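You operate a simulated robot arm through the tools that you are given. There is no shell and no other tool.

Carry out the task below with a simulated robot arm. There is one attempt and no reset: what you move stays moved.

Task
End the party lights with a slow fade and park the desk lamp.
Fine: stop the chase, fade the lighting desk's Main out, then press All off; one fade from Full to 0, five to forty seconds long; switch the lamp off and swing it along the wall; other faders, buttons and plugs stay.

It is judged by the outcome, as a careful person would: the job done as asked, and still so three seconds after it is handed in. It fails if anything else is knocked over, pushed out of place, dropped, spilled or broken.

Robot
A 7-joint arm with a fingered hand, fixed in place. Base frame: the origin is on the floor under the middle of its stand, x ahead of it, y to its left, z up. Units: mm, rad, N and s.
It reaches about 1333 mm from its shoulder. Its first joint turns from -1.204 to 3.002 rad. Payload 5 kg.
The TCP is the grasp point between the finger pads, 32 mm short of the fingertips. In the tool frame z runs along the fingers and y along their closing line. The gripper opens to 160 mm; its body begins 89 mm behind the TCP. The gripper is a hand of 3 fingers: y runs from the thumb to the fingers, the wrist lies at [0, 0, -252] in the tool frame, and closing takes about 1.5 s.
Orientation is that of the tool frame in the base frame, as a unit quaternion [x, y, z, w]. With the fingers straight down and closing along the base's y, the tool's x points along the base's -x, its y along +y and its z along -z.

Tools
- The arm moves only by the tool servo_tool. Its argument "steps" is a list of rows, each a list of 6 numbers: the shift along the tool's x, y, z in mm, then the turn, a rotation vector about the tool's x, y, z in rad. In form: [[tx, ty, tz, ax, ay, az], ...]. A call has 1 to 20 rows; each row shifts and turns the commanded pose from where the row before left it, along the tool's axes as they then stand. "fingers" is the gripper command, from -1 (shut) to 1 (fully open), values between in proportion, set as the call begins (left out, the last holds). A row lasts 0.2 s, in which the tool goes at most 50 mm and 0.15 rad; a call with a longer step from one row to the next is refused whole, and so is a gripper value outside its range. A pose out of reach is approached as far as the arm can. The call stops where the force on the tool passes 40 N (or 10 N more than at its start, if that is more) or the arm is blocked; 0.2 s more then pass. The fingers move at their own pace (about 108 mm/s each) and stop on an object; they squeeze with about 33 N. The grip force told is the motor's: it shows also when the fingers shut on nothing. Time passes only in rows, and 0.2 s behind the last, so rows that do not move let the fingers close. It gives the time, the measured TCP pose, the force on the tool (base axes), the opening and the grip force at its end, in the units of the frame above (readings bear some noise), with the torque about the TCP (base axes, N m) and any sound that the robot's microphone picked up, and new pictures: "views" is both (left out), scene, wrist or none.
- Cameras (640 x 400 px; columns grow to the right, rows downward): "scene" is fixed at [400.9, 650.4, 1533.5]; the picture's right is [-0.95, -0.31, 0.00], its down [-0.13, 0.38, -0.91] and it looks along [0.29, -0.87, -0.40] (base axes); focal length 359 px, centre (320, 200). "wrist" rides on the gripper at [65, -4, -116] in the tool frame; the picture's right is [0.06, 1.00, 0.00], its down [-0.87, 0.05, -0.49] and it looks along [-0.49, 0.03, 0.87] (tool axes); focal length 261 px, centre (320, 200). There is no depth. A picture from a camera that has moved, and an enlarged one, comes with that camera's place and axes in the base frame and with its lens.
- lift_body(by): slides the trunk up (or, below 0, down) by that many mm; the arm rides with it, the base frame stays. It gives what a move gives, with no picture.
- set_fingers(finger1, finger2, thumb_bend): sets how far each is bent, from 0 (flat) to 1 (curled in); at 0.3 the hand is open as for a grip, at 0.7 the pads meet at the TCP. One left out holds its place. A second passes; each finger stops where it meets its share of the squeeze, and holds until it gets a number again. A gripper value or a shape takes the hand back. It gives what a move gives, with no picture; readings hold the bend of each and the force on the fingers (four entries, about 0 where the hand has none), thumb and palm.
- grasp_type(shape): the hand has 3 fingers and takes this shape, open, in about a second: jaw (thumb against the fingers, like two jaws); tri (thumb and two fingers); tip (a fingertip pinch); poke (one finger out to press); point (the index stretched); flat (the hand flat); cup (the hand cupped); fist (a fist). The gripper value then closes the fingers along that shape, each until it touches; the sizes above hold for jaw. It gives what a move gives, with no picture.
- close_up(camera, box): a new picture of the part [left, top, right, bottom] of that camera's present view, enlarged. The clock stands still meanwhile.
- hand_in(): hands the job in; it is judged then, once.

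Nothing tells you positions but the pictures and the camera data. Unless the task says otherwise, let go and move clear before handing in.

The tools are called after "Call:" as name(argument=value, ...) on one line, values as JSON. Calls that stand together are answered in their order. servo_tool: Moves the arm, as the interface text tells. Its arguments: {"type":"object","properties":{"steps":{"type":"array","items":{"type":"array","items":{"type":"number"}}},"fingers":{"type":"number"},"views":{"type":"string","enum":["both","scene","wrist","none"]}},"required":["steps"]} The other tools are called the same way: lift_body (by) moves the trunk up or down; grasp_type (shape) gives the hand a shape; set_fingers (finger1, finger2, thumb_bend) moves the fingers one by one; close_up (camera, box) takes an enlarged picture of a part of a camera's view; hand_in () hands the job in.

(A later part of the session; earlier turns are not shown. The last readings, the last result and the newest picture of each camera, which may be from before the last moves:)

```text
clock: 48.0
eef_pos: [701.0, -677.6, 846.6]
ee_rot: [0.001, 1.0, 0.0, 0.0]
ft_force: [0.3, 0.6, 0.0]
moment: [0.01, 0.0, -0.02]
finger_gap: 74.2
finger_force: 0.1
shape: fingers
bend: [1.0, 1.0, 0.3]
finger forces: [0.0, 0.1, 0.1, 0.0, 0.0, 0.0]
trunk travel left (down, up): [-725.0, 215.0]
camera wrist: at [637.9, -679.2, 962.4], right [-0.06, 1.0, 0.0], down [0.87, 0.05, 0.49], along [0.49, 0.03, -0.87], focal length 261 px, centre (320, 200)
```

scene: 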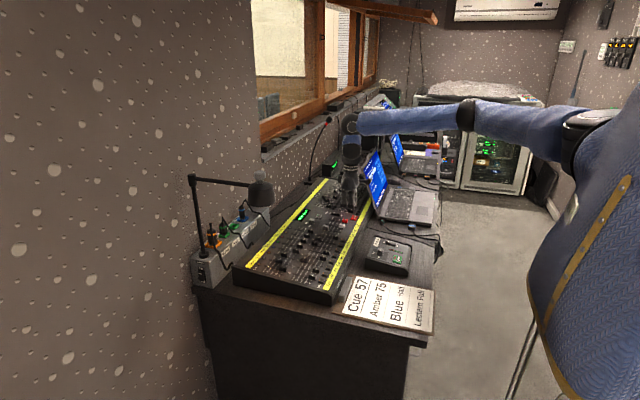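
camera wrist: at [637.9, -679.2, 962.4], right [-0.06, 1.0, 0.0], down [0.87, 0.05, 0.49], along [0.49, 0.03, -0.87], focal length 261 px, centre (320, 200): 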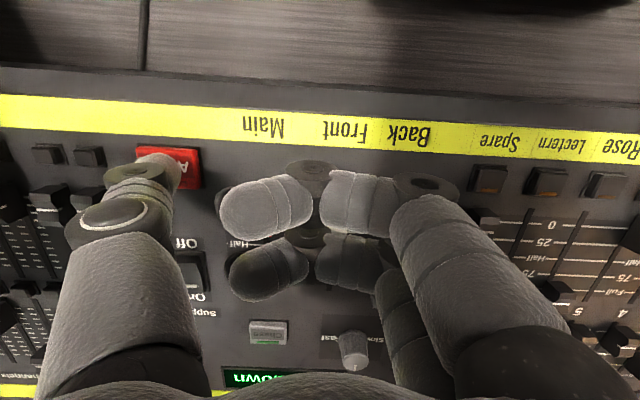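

Call:
servo_tool(steps=[[0, 0, 1, 0, 0, 0], [0, 0, 1, 0, 0, 0], [0, 0, 1, 0, 0, 0]], views="none")

Call:
servo_tool(steps=[[0, 0, 1, 0, 0, 0], [0, 0, 0, 0, 0, 0]], views="wrist")

Call:
close_up(camera="scene", box=[315, 180, 375, 230])

```text
clock: 48.8
eef_pos: [700.0, -676.5, 844.4]
ee_rot: [0.001, 1.0, 0.0, 0.0]
ft_force: [1.4, 0.0, 0.3]
moment: [-0.02, 0.0, 0.04]
finger_gap: 74.3
finger_force: 0.1
shape: fingers
bend: [1.0, 1.0, 0.3]
finger forces: [0.1, 0.1, 0.0, 0.0, 0.1, 0.0]
trunk travel left (down, up): [-725.0, 215.0]
```

```text
clock: 49.4
eef_pos: [701.3, -676.3, 842.9]
ee_rot: [0.001, 1.0, 0.0, 0.0]
ft_force: [0.4, -0.7, -0.5]
moment: [0.02, 0.0, 0.04]
finger_gap: 74.4
finger_force: 0.1
shape: fingers
bend: [1.0, 1.0, 0.3]
finger forces: [0.0, 0.1, 0.0, 0.0, 0.0, 0.0]
trunk travel left (down, up): [-725.0, 215.0]
camera wrist: at [637.8, -679.2, 958.3], right [-0.06, 1.0, 0.0], down [0.87, 0.05, 0.49], along [0.49, 0.03, -0.87], focal length 261 px, centre (320, 200)
```

wrist: 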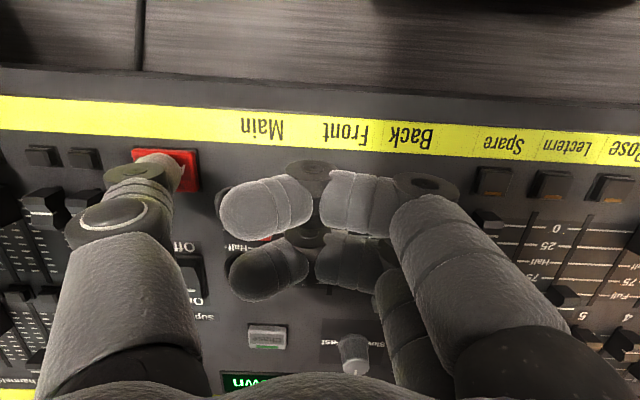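

```text
8.00 times, centred on (345, 205) of scene
camera zoom: at [400.9, 650.4, 1533.5], right [-0.95, -0.31, 0.0], down [-0.13, 0.38, -0.91], along [0.29, -0.87, -0.4], focal length 2873 px, centre (120, 160)
```

zoom: 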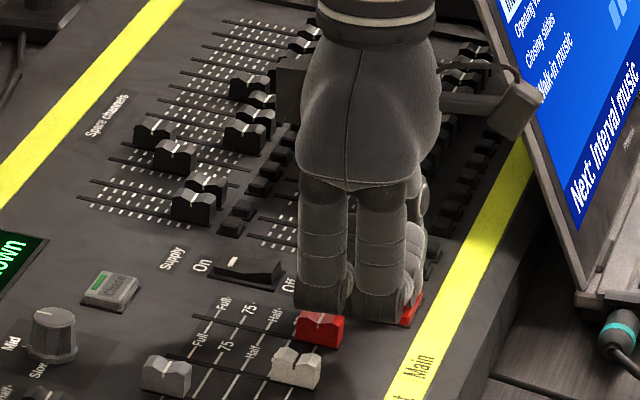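

Call:
servo_tool(steps=[[0, 0, 1, 0, 0, 0], [0, 0, 1, 0, 0, 0]], views="none")

Call:
servo_tool(steps=[[0, 0, 1, 0, 0, 0], [0, 0, 0.7, 0, 0, 0]], views="wrist")

```text
clock: 50.0
eef_pos: [700.7, -675.9, 841.6]
ee_rot: [0.001, 1.0, 0.0, 0.0]
ft_force: [0.4, 0.6, 0.8]
moment: [-0.03, -0.01, 0.04]
finger_gap: 74.3
finger_force: 0.0
shape: fingers
bend: [1.0, 1.0, 0.3]
finger forces: [0.1, 0.0, 0.1, 0.0, 0.3, 0.0]
trunk travel left (down, up): [-725.0, 215.0]
```

```text
clock: 50.6
eef_pos: [700.1, -676.9, 840.0]
ee_rot: [0.001, 1.0, 0.0, 0.0]
ft_force: [0.9, -1.0, 0.9]
moment: [-0.12, -0.03, 0.02]
finger_gap: 74.3
finger_force: 0.4
shape: fingers
bend: [1.0, 1.0, 0.3]
finger forces: [0.0, 0.1, 0.1, 0.1, 1.2, 0.1]
trunk travel left (down, up): [-725.0, 215.0]
camera wrist: at [637.8, -679.2, 954.9], right [-0.06, 1.0, 0.0], down [0.87, 0.05, 0.49], along [0.49, 0.03, -0.87], focal length 261 px, centre (320, 200)
```

wrist: 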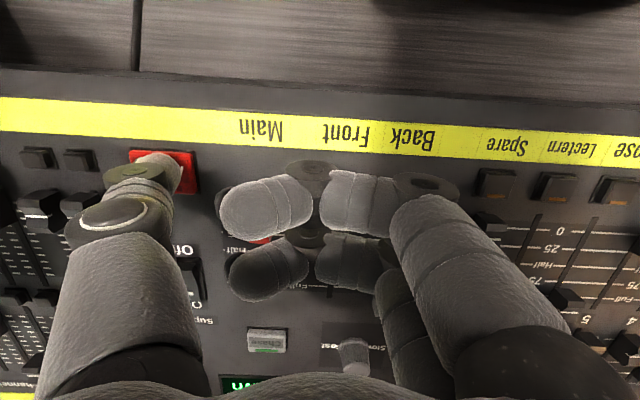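

Contact on All off (1.2 N) but no click yet; pressing a little further.

Call:
servo_tool(steps=[[0, 0, 0.7, 0, 0, 0], [0, 0, 0.5, 0, 0, 0]], views="wrist")

```text
clock: 51.2
eef_pos: [700.9, -675.8, 839.9]
ee_rot: [0.001, 1.0, 0.0, -0.001]
ft_force: [-0.2, 1.3, 2.1]
moment: [-0.15, -0.01, -0.02]
finger_gap: 74.3
finger_force: 1.1
shape: fingers
bend: [1.0, 1.0, 0.3]
finger forces: [0.0, 0.0, 0.1, 0.0, 2.2, 0.1]
trunk travel left (down, up): [-725.0, 215.0]
heard: click
camera wrist: at [637.9, -679.4, 953.8], right [-0.06, 1.0, 0.0], down [0.87, 0.05, 0.49], along [0.49, 0.03, -0.87], focal length 261 px, centre (320, 200)
```

wrist: 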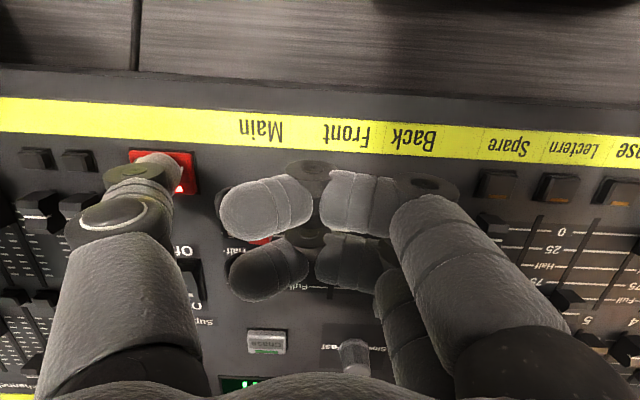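

Click heard and the All off lamp lit. I'll lift straight up well clear and read the display.

Call:
servo_tool(steps=[[0, 0, -2, 0, 0, 0], [0, 0, -5, 0, 0, 0], [0, 0, -12, 0, 0, 0], [0, 0, -25, 0, 0, 0], [0, 0, -35, 0, 0, 0], [0, 0, -45, 0, 0, 0], [0, 0, -45, 0, 0, 0], [0, 0, 0, 0, 0, 0]], views="both")

Call:
close_up(camera="scene", box=[235, 170, 375, 300])

Call:
close_up(camera="wrist", box=[100, 60, 400, 260])

Call:
close_up(camera="scene", box=[180, 165, 280, 295])

```text
clock: 53.0
eef_pos: [698.7, -676.8, 1010.2]
ee_rot: [0.001, 1.0, -0.001, 0.001]
ft_force: [0.1, -0.5, -0.6]
moment: [-0.04, -0.06, -0.01]
finger_gap: 74.3
finger_force: 0.0
shape: fingers
bend: [1.0, 1.0, 0.3]
finger forces: [0.0, 0.0, 0.0, 0.1, 0.0, 0.0]
trunk travel left (down, up): [-725.0, 215.0]
camera wrist: at [635.6, -678.3, 1124.9], right [-0.06, 1.0, 0.0], down [0.87, 0.05, 0.49], along [0.49, 0.03, -0.87], focal length 261 px, centre (320, 200)
```

scene: 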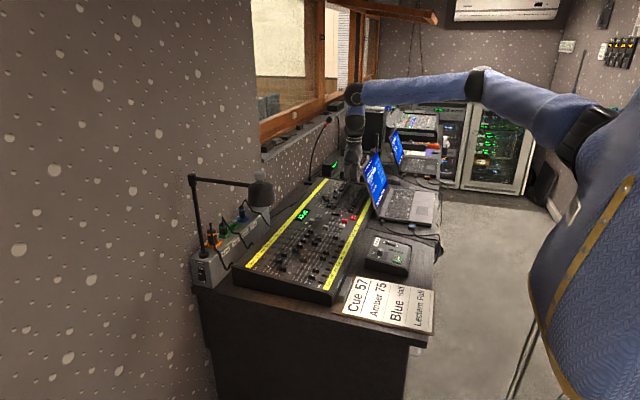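
wrist: 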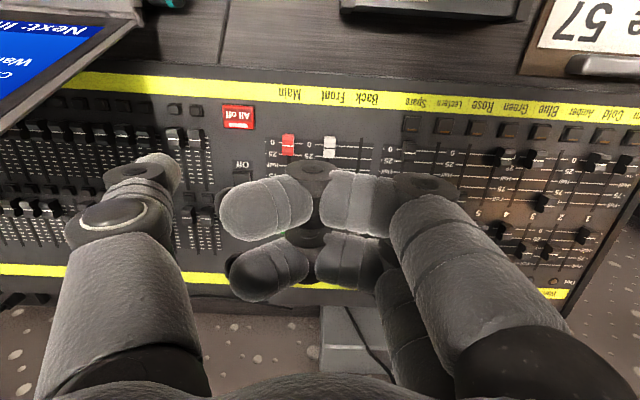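

```text
3.08 times, centred on (305, 235) of scene
camera zoom: at [400.9, 650.4, 1533.5], right [-0.95, -0.31, 0.0], down [-0.13, 0.38, -0.91], along [0.29, -0.87, -0.4], focal length 1105 px, centre (366, 92)
```

zoom: 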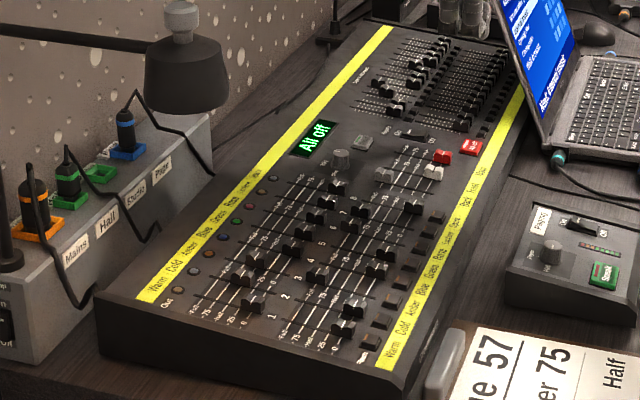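

```text
2.00 times, centred on (250, 160) of wrist
camera zoom: at [635.6, -678.3, 1124.9], right [-0.06, 1.0, 0.0], down [0.87, 0.05, 0.49], along [0.49, 0.03, -0.87], focal length 521 px, centre (460, 280)
```

zoom: 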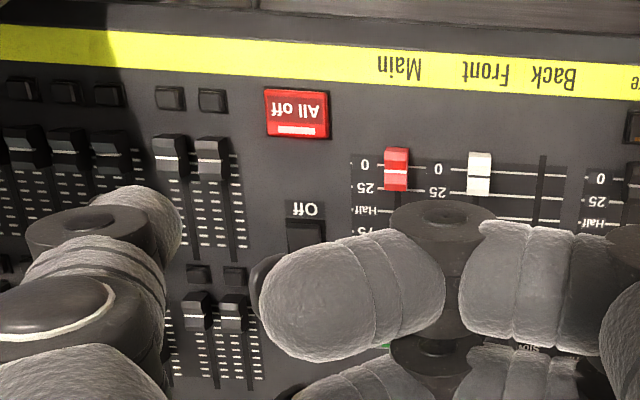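

```text
3.08 times, centred on (230, 230) of scene
camera zoom: at [400.9, 650.4, 1533.5], right [-0.95, -0.31, 0.0], down [-0.13, 0.38, -0.91], along [0.29, -0.87, -0.4], focal length 1105 px, centre (597, 108)
```

zoom: 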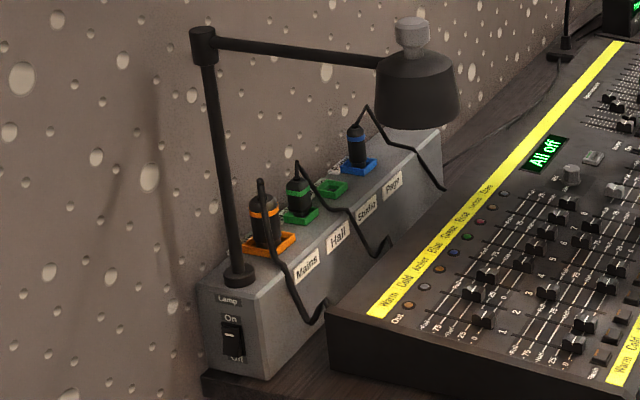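

The display reads "All off" and every output lamp is dark, with Main at 0 and other controls unchanged. Next is the lamp: its On/Off rocker is on the near end face of the grey strip (about [1100, -185, 816]). I'll raise the hand and bring it around to free space on the near side of the bench, staying clear of the lamp head.

Call:
servo_tool(steps=[[0, 0, -47, 0, 0, 0], [0, 0, -47, 0, 0, 0], [0, 0, -46, 0, 0, 0], [4, 45, 0, 0, 0, 0], [4, 45, 0, 0, 0, 0], [4, 45, 0, 0, 0, 0], [4, 45, 0, 0, 0, 0], [4, 45, 0, 0, 0, 0], [4, 45, 0, 0, 0, 0], [4, 45, 0, 0, 0, 0], [4, 45, 0, 0, 0, 0], [4, 45, 0, 0, 0, 0], [4, 45, 0, 0, 0, 0], [4, 45, 0, 0, 0, 0], [4, 45, 0, 0, 0, 0], [4, 45, 0, 0, 0, 0], [4, 45, 0, 0, 0, 0], [4, 45, 0, 0, 0, 0], [0, 0, 0, 0, 0, 0]], views="both")

Call:
close_up(camera="scene", box=[185, 240, 245, 300])

Call:
close_up(camera="scene", box=[235, 170, 375, 300])

```text
clock: 57.0
eef_pos: [642.8, -1.6, 1148.5]
ee_rot: [0.0, 1.0, 0.0, 0.001]
ft_force: [-0.4, 0.0, -0.3]
moment: [0.03, -0.01, -0.03]
finger_gap: 74.8
finger_force: 0.0
shape: fingers
bend: [1.0, 1.0, 0.3]
finger forces: [0.0, 0.0, 0.0, 0.0, 0.0, 0.0]
trunk travel left (down, up): [-725.0, 215.0]
camera wrist: at [579.0, -5.2, 1263.5], right [-0.06, 1.0, 0.0], down [0.87, 0.05, 0.49], along [0.49, 0.03, -0.87], focal length 261 px, centre (320, 200)
```

scene: 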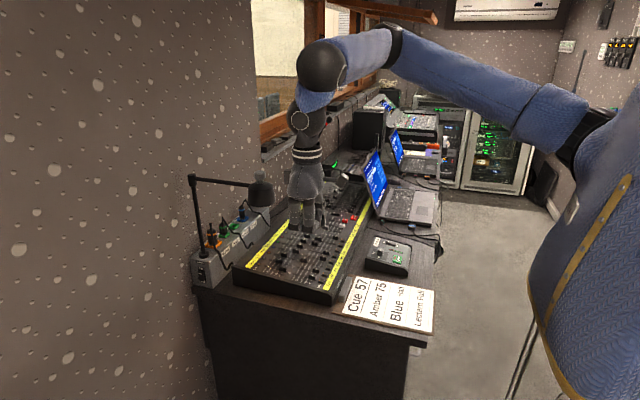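
wrist: 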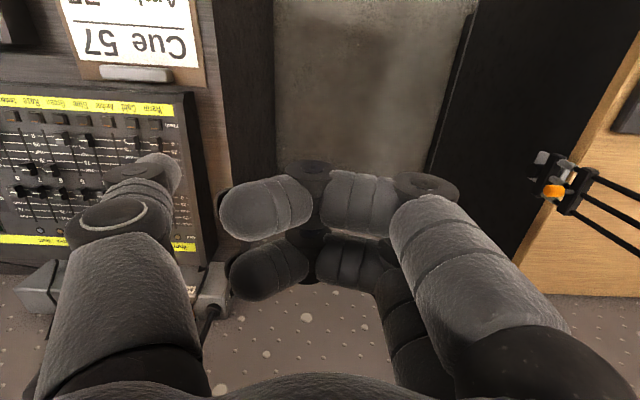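

```text
6.67 times, centred on (215, 270) of scene
camera zoom: at [400.9, 650.4, 1533.5], right [-0.95, -0.31, 0.0], down [-0.13, 0.38, -0.91], along [0.29, -0.87, -0.4], focal length 2394 px, centre (1020, -267)
```

zoom: 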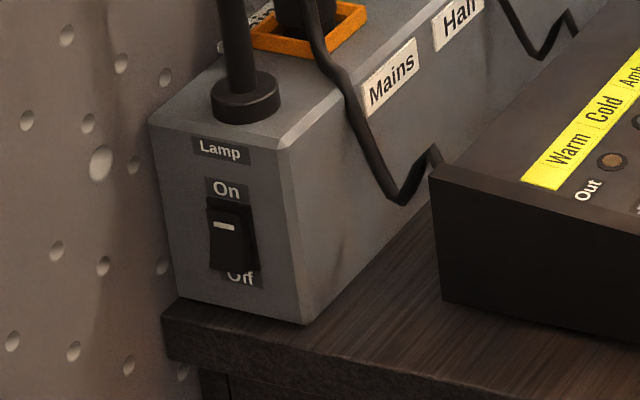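

```text
3.08 times, centred on (305, 235) of scene
camera zoom: at [400.9, 650.4, 1533.5], right [-0.95, -0.31, 0.0], down [-0.13, 0.38, -0.91], along [0.29, -0.87, -0.4], focal length 1105 px, centre (366, 92)
```

zoom: 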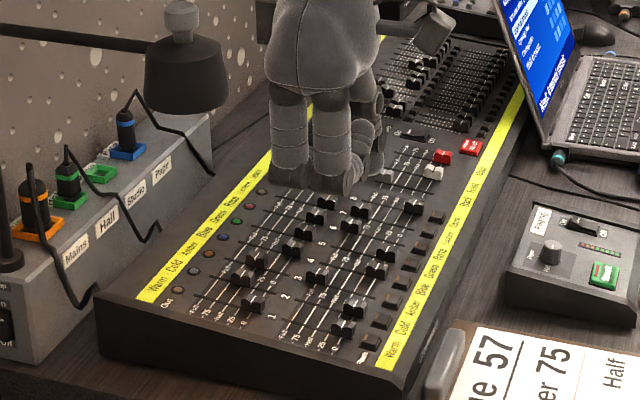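

The rocker's Off end (lower half) stands out from the face. I'll zoom the wrist camera on the strip end to triangulate its position.

Call:
close_up(camera="wrist", box=[170, 230, 290, 350])

Call:
close_up(camera="scene", box=[180, 160, 290, 300])

```text
3.33 times, centred on (230, 290) of wrist
camera zoom: at [579.0, -5.2, 1263.5], right [-0.06, 1.0, 0.0], down [0.87, 0.05, 0.49], along [0.49, 0.03, -0.87], focal length 869 px, centre (620, -100)
```

zoom: 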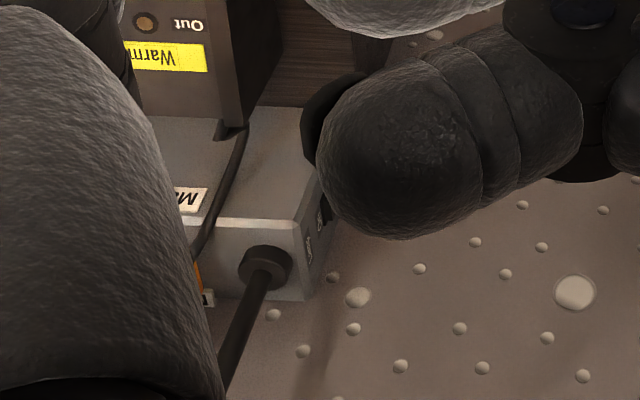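

```text
2.86 times, centred on (235, 230) of scene
camera zoom: at [400.9, 650.4, 1533.5], right [-0.95, -0.31, 0.0], down [-0.13, 0.38, -0.91], along [0.29, -0.87, -0.4], focal length 1026 px, centre (563, 114)
```

zoom: 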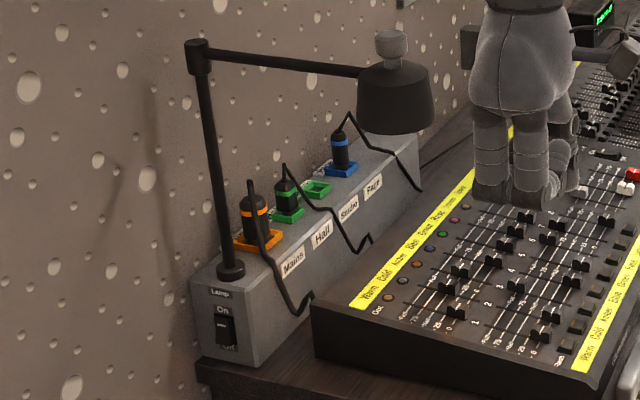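

From two views, the strip's end face is at y about -192, top at z about 864, and the rocker spans z about 781–821 at x about 1104. I'll turn the hand so the fingers point toward (+x, -y), slightly downward, doing the rotation here in free space.

Call:
servo_tool(steps=[[0, 0, 0, 0, 0, -0.131], [0, 0, 0, 0, 0, -0.131], [0, 0, 0, 0, 0, -0.131], [0, 0, 0, 0, 0, -0.131], [0, 0, 0, 0, 0, -0.131], [0, 0, 0, 0, 0, -0.131], [0, 0, 0, 0.14, 0, 0], [0, 0, 0, 0.14, 0, 0], [0, 0, 0, 0.14, 0, 0], [0, 0, 0, 0.14, 0, 0], [0, 0, 0, 0.14, 0, 0], [0, 0, 0, 0.14, 0, 0], [0, 0, 0, 0.14, 0, 0], [0, 0, 0, 0.14, 0, 0], [0, 0, 0, 0.14, 0, 0], [0, 0, 0, 0, 0, 0]], views="both")

Call:
set_fingers(finger1=0.3, finger2=1.0, thumb_bend=0.9)

Call:
servo_tool(steps=[[0, 0, 0, 0, 0, 0]], views="both")

```text
clock: 60.6
eef_pos: [657.6, -35.9, 1161.3]
ee_rot: [-0.294, 0.812, -0.464, 0.195]
ft_force: [0.0, -0.5, 0.1]
moment: [-0.02, -0.01, 0.01]
finger_gap: 74.6
finger_force: 0.0
shape: fingers
bend: [1.0, 1.0, 0.3]
finger forces: [0.0, 0.1, 0.1, 0.0, 0.0, 0.1]
out of reach, approached as far as the arm can: row 14, 15
trunk travel left (down, up): [-725.0, 215.0]
stopped in row 16: the arm was blocked; the commanded pose is now the measured one
camera wrist: at [544.1, -4.8, 1219.0], right [-0.35, 0.35, -0.87], down [0.35, 0.91, 0.23], along [0.87, -0.22, -0.44], focal length 261 px, centre (320, 200)
```

scene: 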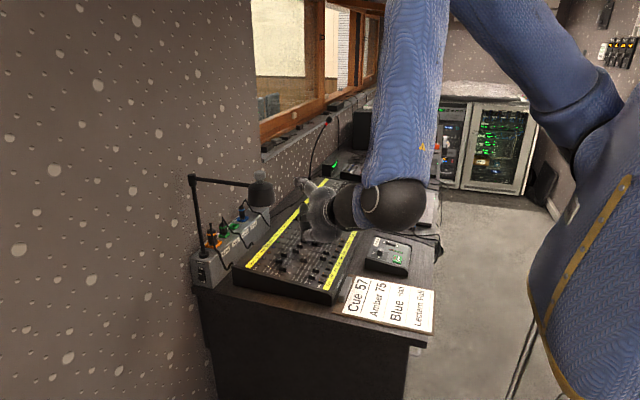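
wrist: 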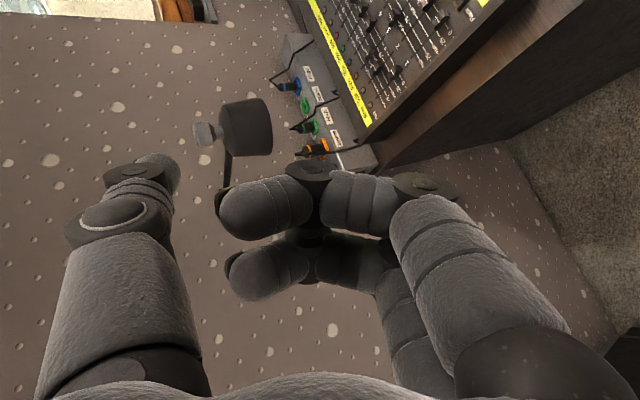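

```text
clock: 61.6
eef_pos: [657.6, -34.4, 1163.2]
ee_rot: [-0.295, 0.812, -0.465, 0.194]
ft_force: [-0.2, 0.3, -0.1]
moment: [0.02, -0.01, 0.0]
finger_gap: 66.4
finger_force: 0.1
shape: fingers
bend: [0.3, 1.0, 0.85]
finger forces: [0.1, 0.1, 0.1, 0.1, 0.0, 0.0]
trunk travel left (down, up): [-725.0, 215.0]
```

```text
clock: 62.0
eef_pos: [658.2, -34.4, 1162.3]
ee_rot: [-0.295, 0.812, -0.465, 0.194]
ft_force: [0.1, -0.6, -0.9]
moment: [0.02, -0.03, 0.0]
finger_gap: 66.5
finger_force: 0.0
shape: fingers
bend: [0.3, 1.0, 0.85]
finger forces: [0.0, 0.0, 0.0, 0.0, 0.0, 0.0]
trunk travel left (down, up): [-725.0, 215.0]
camera wrist: at [544.0, -4.0, 1219.7], right [-0.34, 0.35, -0.87], down [0.35, 0.91, 0.23], along [0.87, -0.22, -0.43], focal length 261 px, centre (320, 200)
```

scene: 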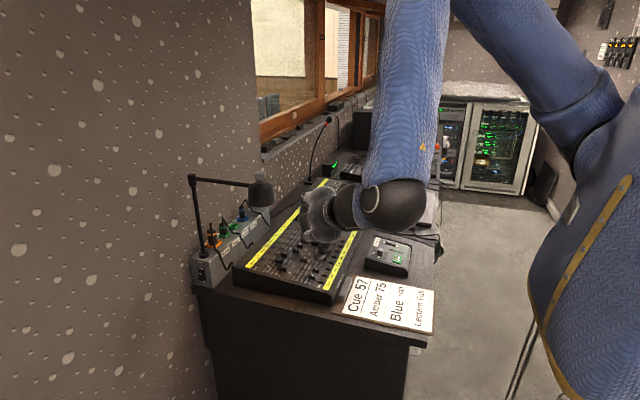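
wrist: 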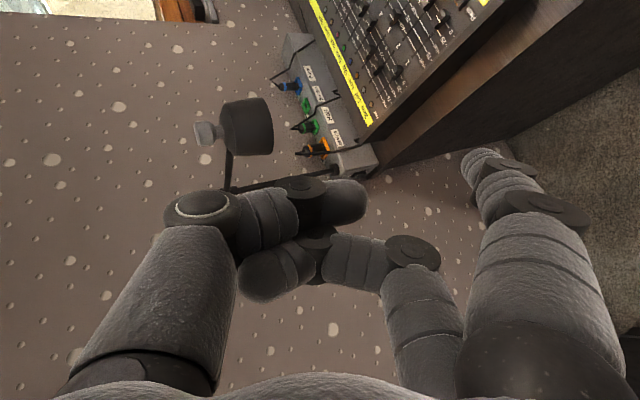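

The wrist met a joint limit about 30° below horizontal, pointing toward (+x, -y), which is usable. The index finger is now the straight pressing digit. I'll move out in front of the strip end (well to the +y side) where the arm is less folded, and look again.

Call:
servo_tool(steps=[[-29.1, 13.8, 31.8, 0, 0, 0], [-29.1, 13.8, 31.8, 0, 0, 0], [-29.1, 13.8, 31.8, 0, 0, 0], [-29.1, 13.8, 31.8, 0, 0, 0], [-29.1, 13.8, 31.8, 0, 0, 0], [-29.1, 13.8, 31.8, 0, 0, 0], [-29.1, 13.8, 31.8, 0, 0, 0], [-29.1, 13.8, 31.8, 0, 0, 0], [0, 0, 0, 0, 0, 0]], views="both")

```text
clock: 64.0
eef_pos: [949.3, 0.4, 952.9]
ee_rot: [-0.295, 0.811, -0.466, 0.196]
ft_force: [-0.1, 0.0, 0.6]
moment: [0.02, 0.02, 0.0]
finger_gap: 66.8
finger_force: 0.0
shape: fingers
bend: [0.3, 1.0, 0.85]
finger forces: [0.0, 0.1, 0.0, 0.0, 0.0, 0.0]
trunk travel left (down, up): [-725.0, 215.0]
camera wrist: at [835.0, 30.3, 1008.8], right [-0.34, 0.35, -0.87], down [0.34, 0.91, 0.23], along [0.87, -0.22, -0.43], focal length 261 px, centre (320, 200)
```

scene: 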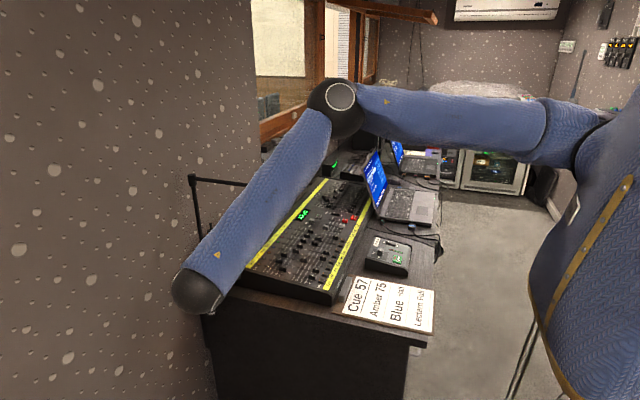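
wrist: 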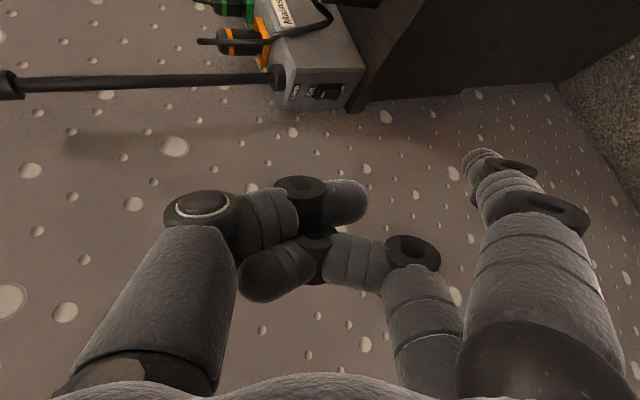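

In this pose the forearm would pass near the lamp head if I pressed the switch now, so I'll swing the lamp first. I'll extend the thumb (it now points up and forward) to push the lamp arm from the +y side, and move to a standoff beside the arm about 110 mm from the post.

Call:
set_fingers(finger1=1.0, finger2=1.0, thumb_bend=0.3)

Call:
servo_tool(steps=[[13.9, -36.3, 2.4, 0, 0, 0], [13.9, -36.3, 2.4, 0, 0, 0], [13.9, -36.3, 2.4, 0, 0, 0], [13.9, -36.3, 2.4, 0, 0, 0], [0, 0, 0, 0, 0, 0]], views="both")

Call:
close_up(camera="scene", box=[170, 130, 330, 290])

Call:
close_up(camera="wrist", box=[0, 40, 280, 220])

```text
clock: 65.0
eef_pos: [948.6, 0.5, 950.7]
ee_rot: [-0.296, 0.811, -0.466, 0.195]
ft_force: [0.8, 0.1, -0.3]
moment: [-0.02, -0.03, -0.02]
finger_gap: 74.2
finger_force: 0.0
shape: fingers
bend: [1.0, 1.0, 0.3]
finger forces: [0.0, 0.0, 0.0, 0.0, 0.0, 0.0]
trunk travel left (down, up): [-725.0, 215.0]
```

```text
clock: 66.2
eef_pos: [956.9, -98.4, 1069.8]
ee_rot: [-0.296, 0.811, -0.466, 0.194]
ft_force: [0.5, 0.1, 0.5]
moment: [0.02, 0.01, -0.02]
finger_gap: 74.3
finger_force: 0.0
shape: fingers
bend: [1.0, 1.0, 0.3]
finger forces: [0.0, 0.0, 0.1, 0.0, 0.0, 0.1]
trunk travel left (down, up): [-725.0, 215.0]
camera wrist: at [842.9, -68.1, 1126.9], right [-0.34, 0.35, -0.87], down [0.34, 0.91, 0.23], along [0.87, -0.22, -0.43], focal length 261 px, centre (320, 200)
```

scene: 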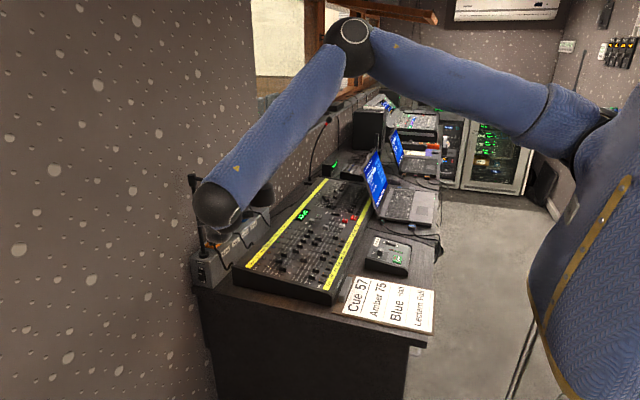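
wrist: 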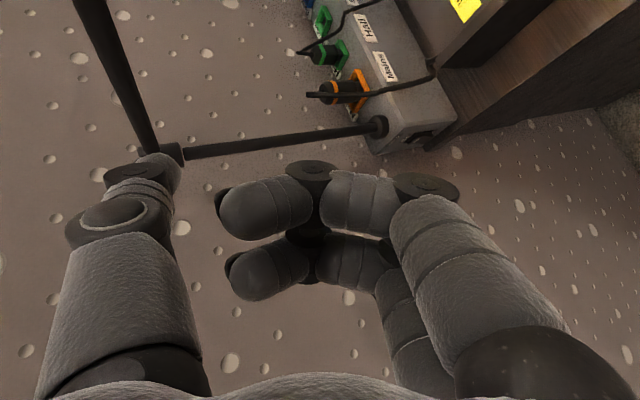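

```text
2.50 times, centred on (250, 210) of scene
camera zoom: at [400.9, 650.4, 1533.5], right [-0.95, -0.31, 0.0], down [-0.13, 0.38, -0.91], along [0.29, -0.87, -0.4], focal length 898 px, centre (495, 175)
```

zoom: 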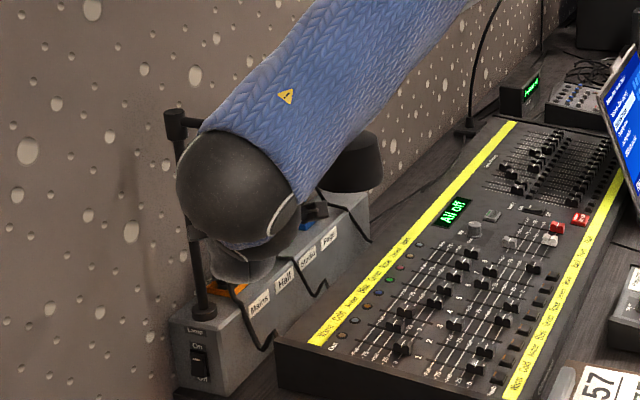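

```text
2.22 times, centred on (140, 130) of wrist
camera zoom: at [842.9, -68.1, 1126.9], right [-0.34, 0.35, -0.87], down [0.34, 0.91, 0.23], along [0.87, -0.22, -0.43], focal length 579 px, centre (720, 356)
```

zoom: 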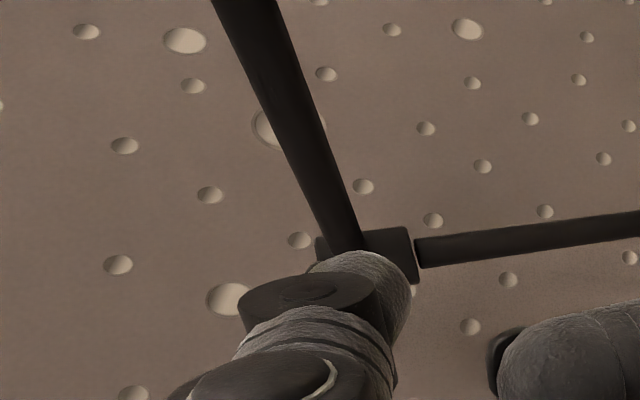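

The projected geometry matches: the lamp arm tube runs at y about -212, z about 1147, and the thumb tip is 64 mm from it. I'll approach to a few millimetres from it.

Call:
servo_tool(steps=[[6.5, -5.2, 5.7, 0, 0, 0], [6.5, -5.2, 5.7, 0, 0, 0], [6.5, -5.2, 5.7, 0, 0, 0], [6.5, -5.2, 5.7, 0, 0, 0], [0, 0, 0, 0, 0, 0]], views="wrist")

Call:
close_up(camera="wrist", box=[60, 60, 260, 220])

```text
clock: 67.4
eef_pos: [956.7, -138.8, 1076.8]
ee_rot: [-0.295, 0.811, -0.466, 0.194]
ft_force: [0.3, -0.4, 0.1]
moment: [-0.06, -0.01, 0.01]
finger_gap: 74.5
finger_force: 0.1
shape: fingers
bend: [1.0, 1.0, 0.3]
finger forces: [0.1, 0.0, 0.1, 0.0, 0.0, 0.1]
trunk travel left (down, up): [-725.0, 215.0]
camera wrist: at [842.9, -108.3, 1133.1], right [-0.34, 0.35, -0.87], down [0.34, 0.91, 0.23], along [0.87, -0.22, -0.43], focal length 261 px, centre (320, 200)
```

wrist: 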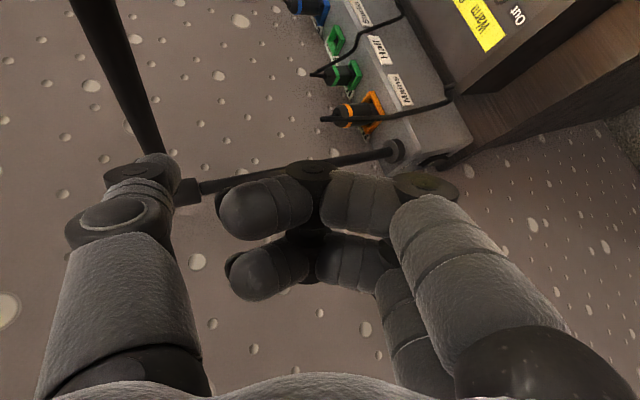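

```text
2.50 times, centred on (160, 140) of wrist
camera zoom: at [842.9, -108.3, 1133.1], right [-0.34, 0.35, -0.87], down [0.34, 0.91, 0.23], along [0.87, -0.22, -0.43], focal length 652 px, centre (720, 350)
```

zoom: 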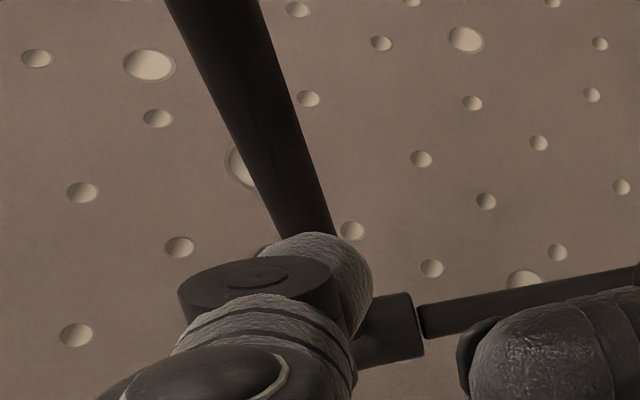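

The tip is next to the tube. I'll begin the push along the arc around the post, first about 10°, and check that the lamp follows.

Call:
servo_tool(steps=[[3, -1.4, 2.2, 0, 0, 0], [3, -1.4, 2.2, 0, 0, 0], [3, -1.4, 2.2, 0, 0, 0], [3, -1.4, 2.2, 0, 0, 0], [3.3, -1.9, 3, 0, 0, 0], [3.3, -1.9, 3, 0, 0, 0]], views="both")

Call:
close_up(camera="scene", box=[170, 130, 330, 290])

```text
clock: 68.8
eef_pos: [955.0, -164.7, 1075.8]
ee_rot: [-0.295, 0.812, -0.465, 0.194]
ft_force: [-0.5, 0.5, 0.0]
moment: [0.0, 0.0, -0.02]
finger_gap: 74.7
finger_force: 0.2
shape: fingers
bend: [1.0, 1.0, 0.3]
finger forces: [0.1, 0.0, 0.1, 0.1, 0.1, 0.0]
trunk travel left (down, up): [-725.0, 215.0]
camera wrist: at [840.7, -134.6, 1132.9], right [-0.34, 0.35, -0.87], down [0.34, 0.91, 0.23], along [0.87, -0.22, -0.43], focal length 261 px, centre (320, 200)
```

scene: 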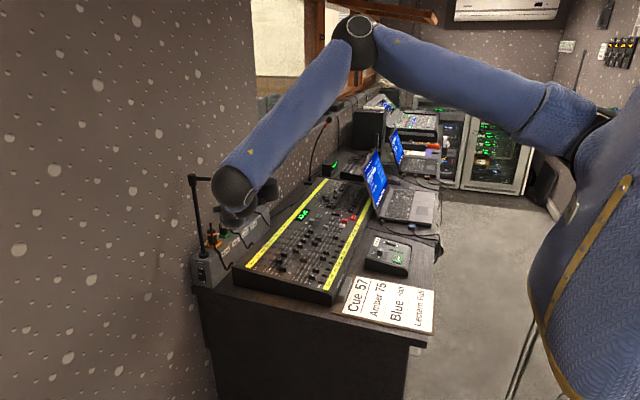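
wrist: 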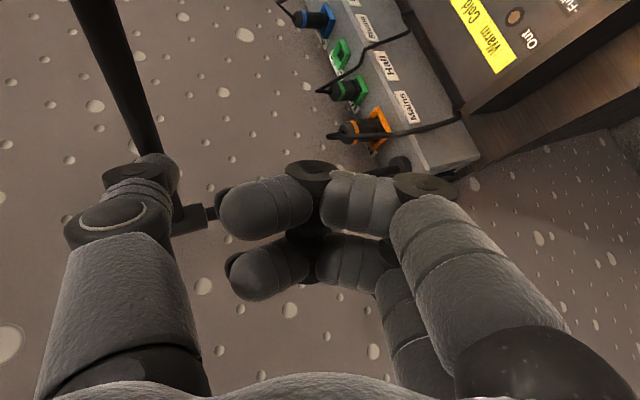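

```text
2.50 times, centred on (250, 210) of scene
camera zoom: at [400.9, 650.4, 1533.5], right [-0.95, -0.31, 0.0], down [-0.13, 0.38, -0.91], along [0.29, -0.87, -0.4], focal length 898 px, centre (495, 175)
```

zoom: 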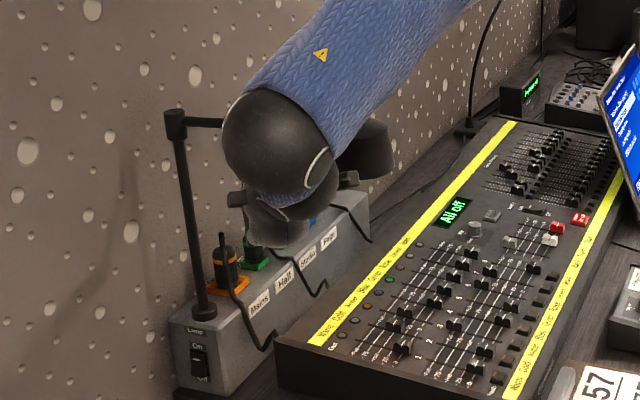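

Call:
close_up(camera="wrist", box=[40, 0, 240, 240])

```text
1.67 times, centred on (140, 120) of wrist
camera zoom: at [840.7, -134.6, 1132.9], right [-0.34, 0.35, -0.87], down [0.34, 0.91, 0.23], along [0.87, -0.22, -0.43], focal length 434 px, centre (620, 333)
```

zoom: 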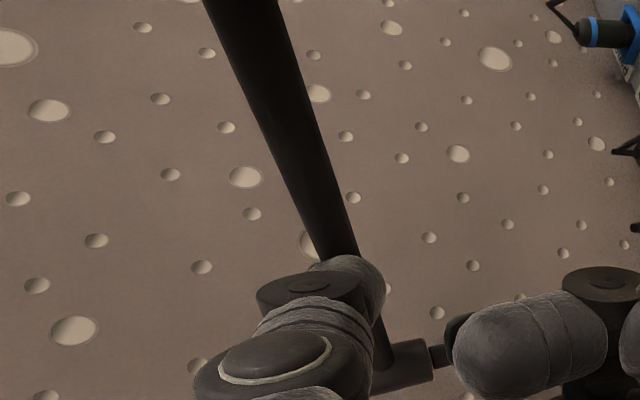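

The lamp arm has followed by about 10° with almost no resistance. Continuing the arc to about 45°.

Call:
servo_tool(steps=[[3.0, -2.0, 3.3, 0, 0, 0], [3.0, -2.0, 3.3, 0, 0, 0], [2.65, -2.1, 3.5, 0, 0, 0], [2.65, -2.1, 3.5, 0, 0, 0], [2.3, -2.2, 3.7, 0, 0, 0], [2.3, -2.2, 3.7, 0, 0, 0], [1.9, -2.28, 3.85, 0, 0, 0], [1.9, -2.28, 3.85, 0, 0, 0], [1.51, -2.33, 3.99, 0, 0, 0], [1.51, -2.33, 3.99, 0, 0, 0], [1.1, -2.38, 4.1, 0, 0, 0], [1.1, -2.38, 4.1, 0, 0, 0], [0.68, -2.4, 4.17, 0, 0, 0], [0.68, -2.4, 4.17, 0, 0, 0]], views="both")

Call:
close_up(camera="wrist", box=[40, 0, 240, 240])

Call:
close_up(camera="scene", box=[170, 130, 330, 290])

```text
clock: 70.5
eef_pos: [959.2, -189.8, 1077.4]
ee_rot: [-0.299, 0.811, -0.463, 0.197]
ft_force: [-17.2, 28.6, 5.1]
moment: [-2.27, -1.42, 0.22]
finger_gap: 75.1
finger_force: 18.5
shape: fingers
bend: [1.0, 1.0, 0.3]
finger forces: [0.0, 0.0, 0.1, 0.0, 35.8, 0.0]
trunk travel left (down, up): [-725.0, 215.0]
stopped in row 8: the force on the tool passed its limit at 48 N (the readings are from after the stop); the commanded pose is now the measured one
camera wrist: at [844.4, -160.5, 1134.1], right [-0.35, 0.35, -0.87], down [0.33, 0.91, 0.23], along [0.88, -0.21, -0.44], focal length 261 px, centre (320, 200)
```

scene: 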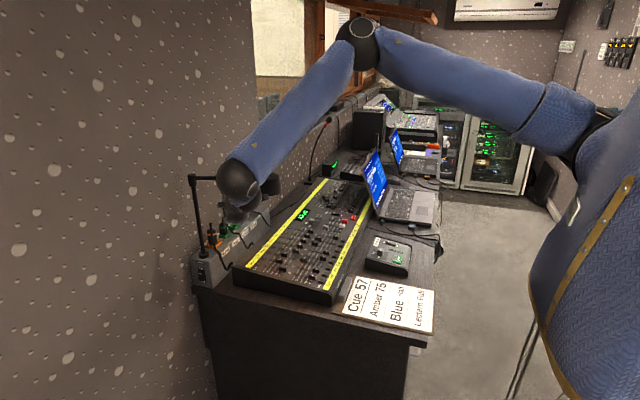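
wrist: 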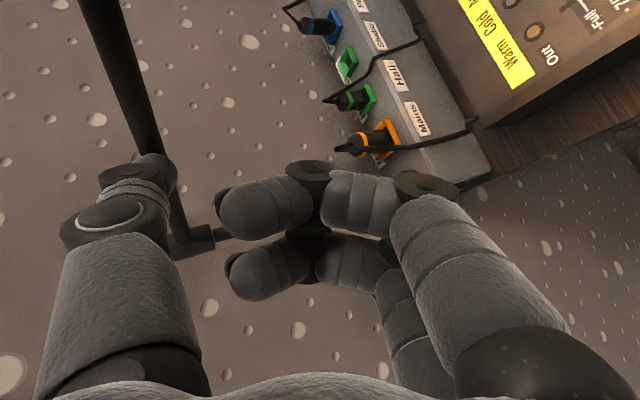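

```text
1.67 times, centred on (140, 120) of wrist
camera zoom: at [844.4, -160.5, 1134.1], right [-0.35, 0.35, -0.87], down [0.33, 0.91, 0.23], along [0.88, -0.21, -0.44], focal length 434 px, centre (620, 333)
```

zoom: 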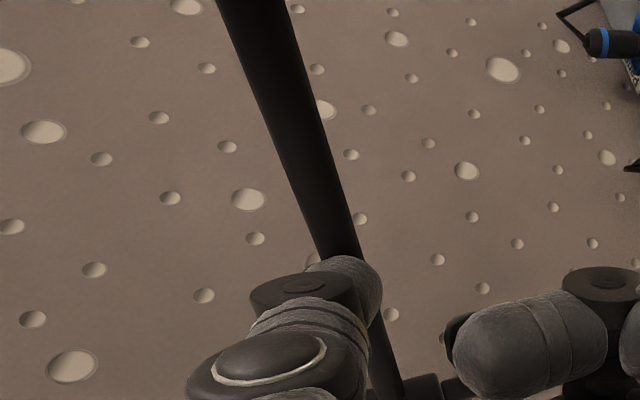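

```text
2.50 times, centred on (250, 210) of scene
camera zoom: at [400.9, 650.4, 1533.5], right [-0.95, -0.31, 0.0], down [-0.13, 0.38, -0.91], along [0.29, -0.87, -0.4], focal length 898 px, centre (495, 175)
```

zoom: 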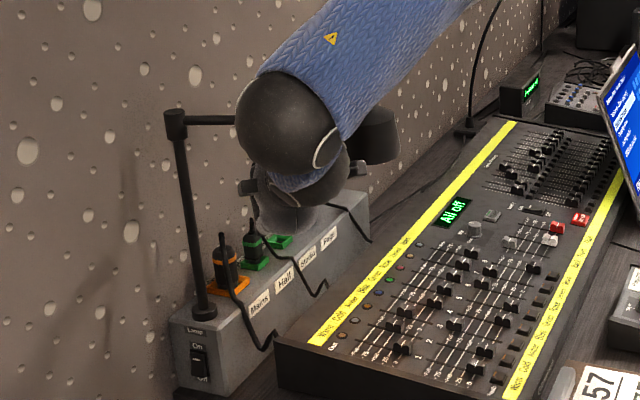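

The push met a hard resistance (about 36 N on the thumb), so the lamp may have a stop in this direction. I'll back off gently and look at where the arm ended up.

Call:
servo_tool(steps=[[-4, 5, -8, 0, 0, 0], [-8, 9, -16, 0, 0, 0], [-8, 9, -16, 0, 0, 0], [-8, 9, -16, 0, 0, 0], [-8, 9, -16, 0, 0, 0], [-8, 9, -16, 0, 0, 0], [-8, 9, -16, 0, 0, 0], [0, 0, 0, 0, 0, 0]], views="both")

Call:
close_up(camera="wrist", box=[0, 0, 320, 240])

Call:
close_up(camera="scene", box=[170, 130, 330, 290])

```text
clock: 72.3
eef_pos: [920.3, -72.3, 1077.7]
ee_rot: [-0.297, 0.811, -0.464, 0.197]
ft_force: [-0.2, -0.1, -0.5]
moment: [0.05, 0.03, 0.01]
finger_gap: 74.5
finger_force: 0.2
shape: fingers
bend: [1.0, 1.0, 0.3]
finger forces: [0.0, 0.0, 0.0, 0.0, 0.0, 0.1]
trunk travel left (down, up): [-725.0, 215.0]
camera wrist: at [805.5, -43.2, 1135.1], right [-0.35, 0.35, -0.87], down [0.34, 0.91, 0.23], along [0.87, -0.22, -0.44], focal length 261 px, centre (320, 200)
```

scene: 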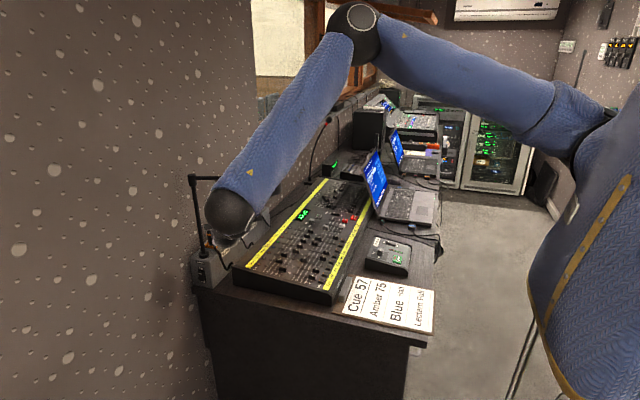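
wrist: 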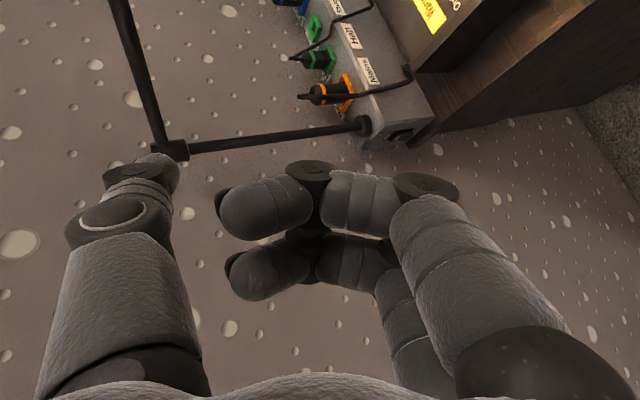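

```text
1.67 times, centred on (160, 120) of wrist
camera zoom: at [805.5, -43.2, 1135.1], right [-0.35, 0.35, -0.87], down [0.34, 0.91, 0.23], along [0.87, -0.22, -0.44], focal length 434 px, centre (587, 333)
```

zoom: 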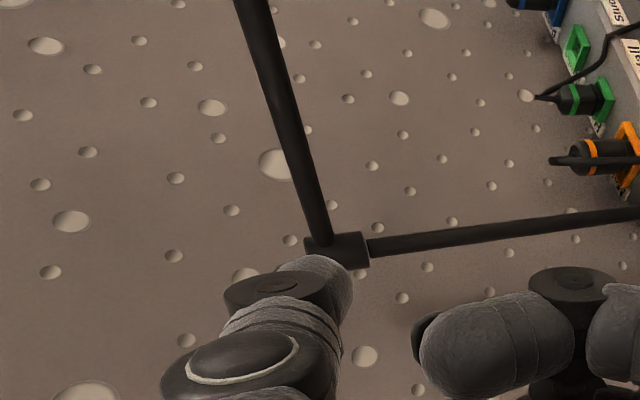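

```text
2.50 times, centred on (250, 210) of scene
camera zoom: at [400.9, 650.4, 1533.5], right [-0.95, -0.31, 0.0], down [-0.13, 0.38, -0.91], along [0.29, -0.87, -0.4], focal length 898 px, centre (495, 175)
```

zoom: 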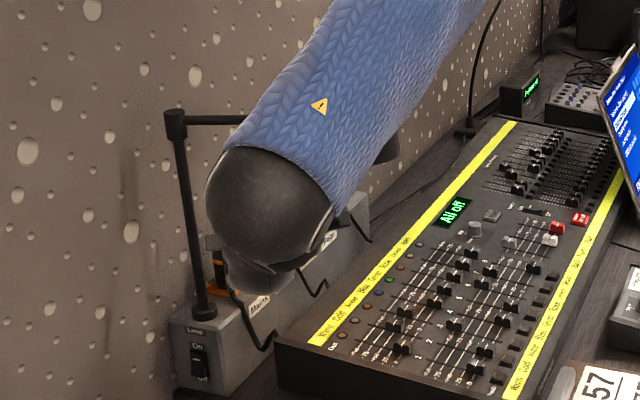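

Call:
servo_tool(steps=[[20.2, 17.9, -33.2, 0, 0, 0], [20.2, 17.9, -33.2, 0, 0, 0], [20.2, 17.9, -33.2, 0, 0, 0], [20.2, 17.9, -33.2, 0, 0, 0], [20.2, 17.9, -33.2, 0, 0, 0], [0, 0, 0, 0, 0, 0]], views="both")

Call:
close_up(camera="scene", box=[170, 150, 310, 300])

Call:
close_up(camera="wrist", box=[40, 0, 360, 200])

```text
clock: 73.7
eef_pos: [717.4, 1.7, 1077.2]
ee_rot: [-0.298, 0.811, -0.463, 0.196]
ft_force: [0.6, 0.5, -0.4]
moment: [0.0, -0.03, -0.02]
finger_gap: 74.3
finger_force: 0.0
shape: fingers
bend: [1.0, 1.0, 0.3]
finger forces: [0.0, 0.1, 0.0, 0.0, 0.1, 0.0]
trunk travel left (down, up): [-725.0, 215.0]
camera wrist: at [603.6, 30.7, 1134.9], right [-0.35, 0.35, -0.87], down [0.34, 0.91, 0.23], along [0.87, -0.22, -0.44], focal length 261 px, centre (320, 200)
```

scene: 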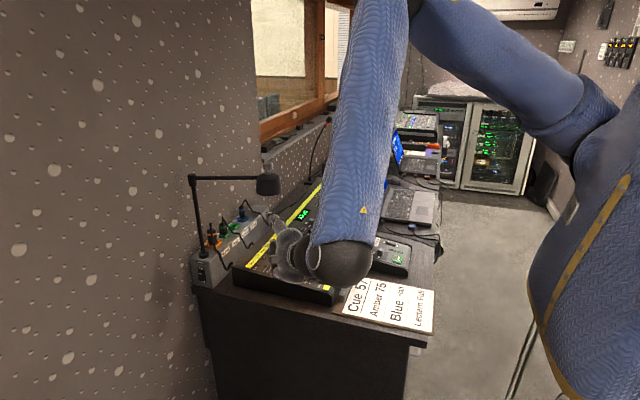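
wrist: 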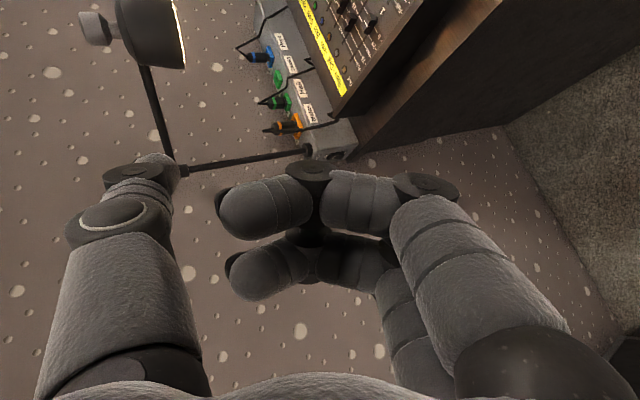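

```text
2.67 times, centred on (240, 225) of scene
camera zoom: at [400.9, 650.4, 1533.5], right [-0.95, -0.31, 0.0], down [-0.13, 0.38, -0.91], along [0.29, -0.87, -0.4], focal length 958 px, centre (533, 133)
```

zoom: 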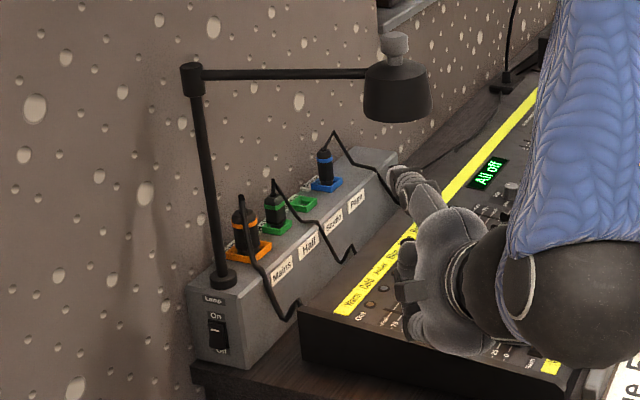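

```text
2.00 times, centred on (200, 100) of wrist
camera zoom: at [603.6, 30.7, 1134.9], right [-0.35, 0.35, -0.87], down [0.34, 0.91, 0.23], along [0.87, -0.22, -0.44], focal length 521 px, centre (560, 400)
```

zoom: 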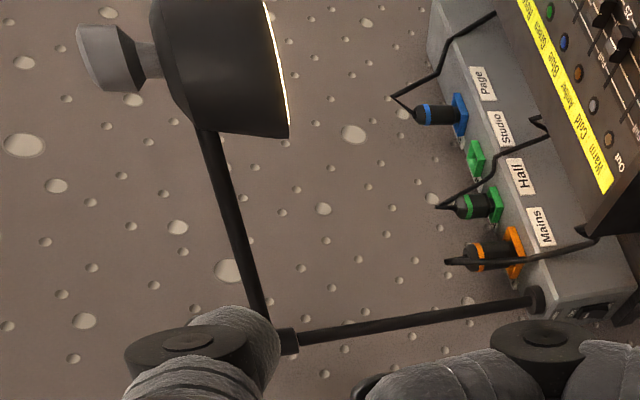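

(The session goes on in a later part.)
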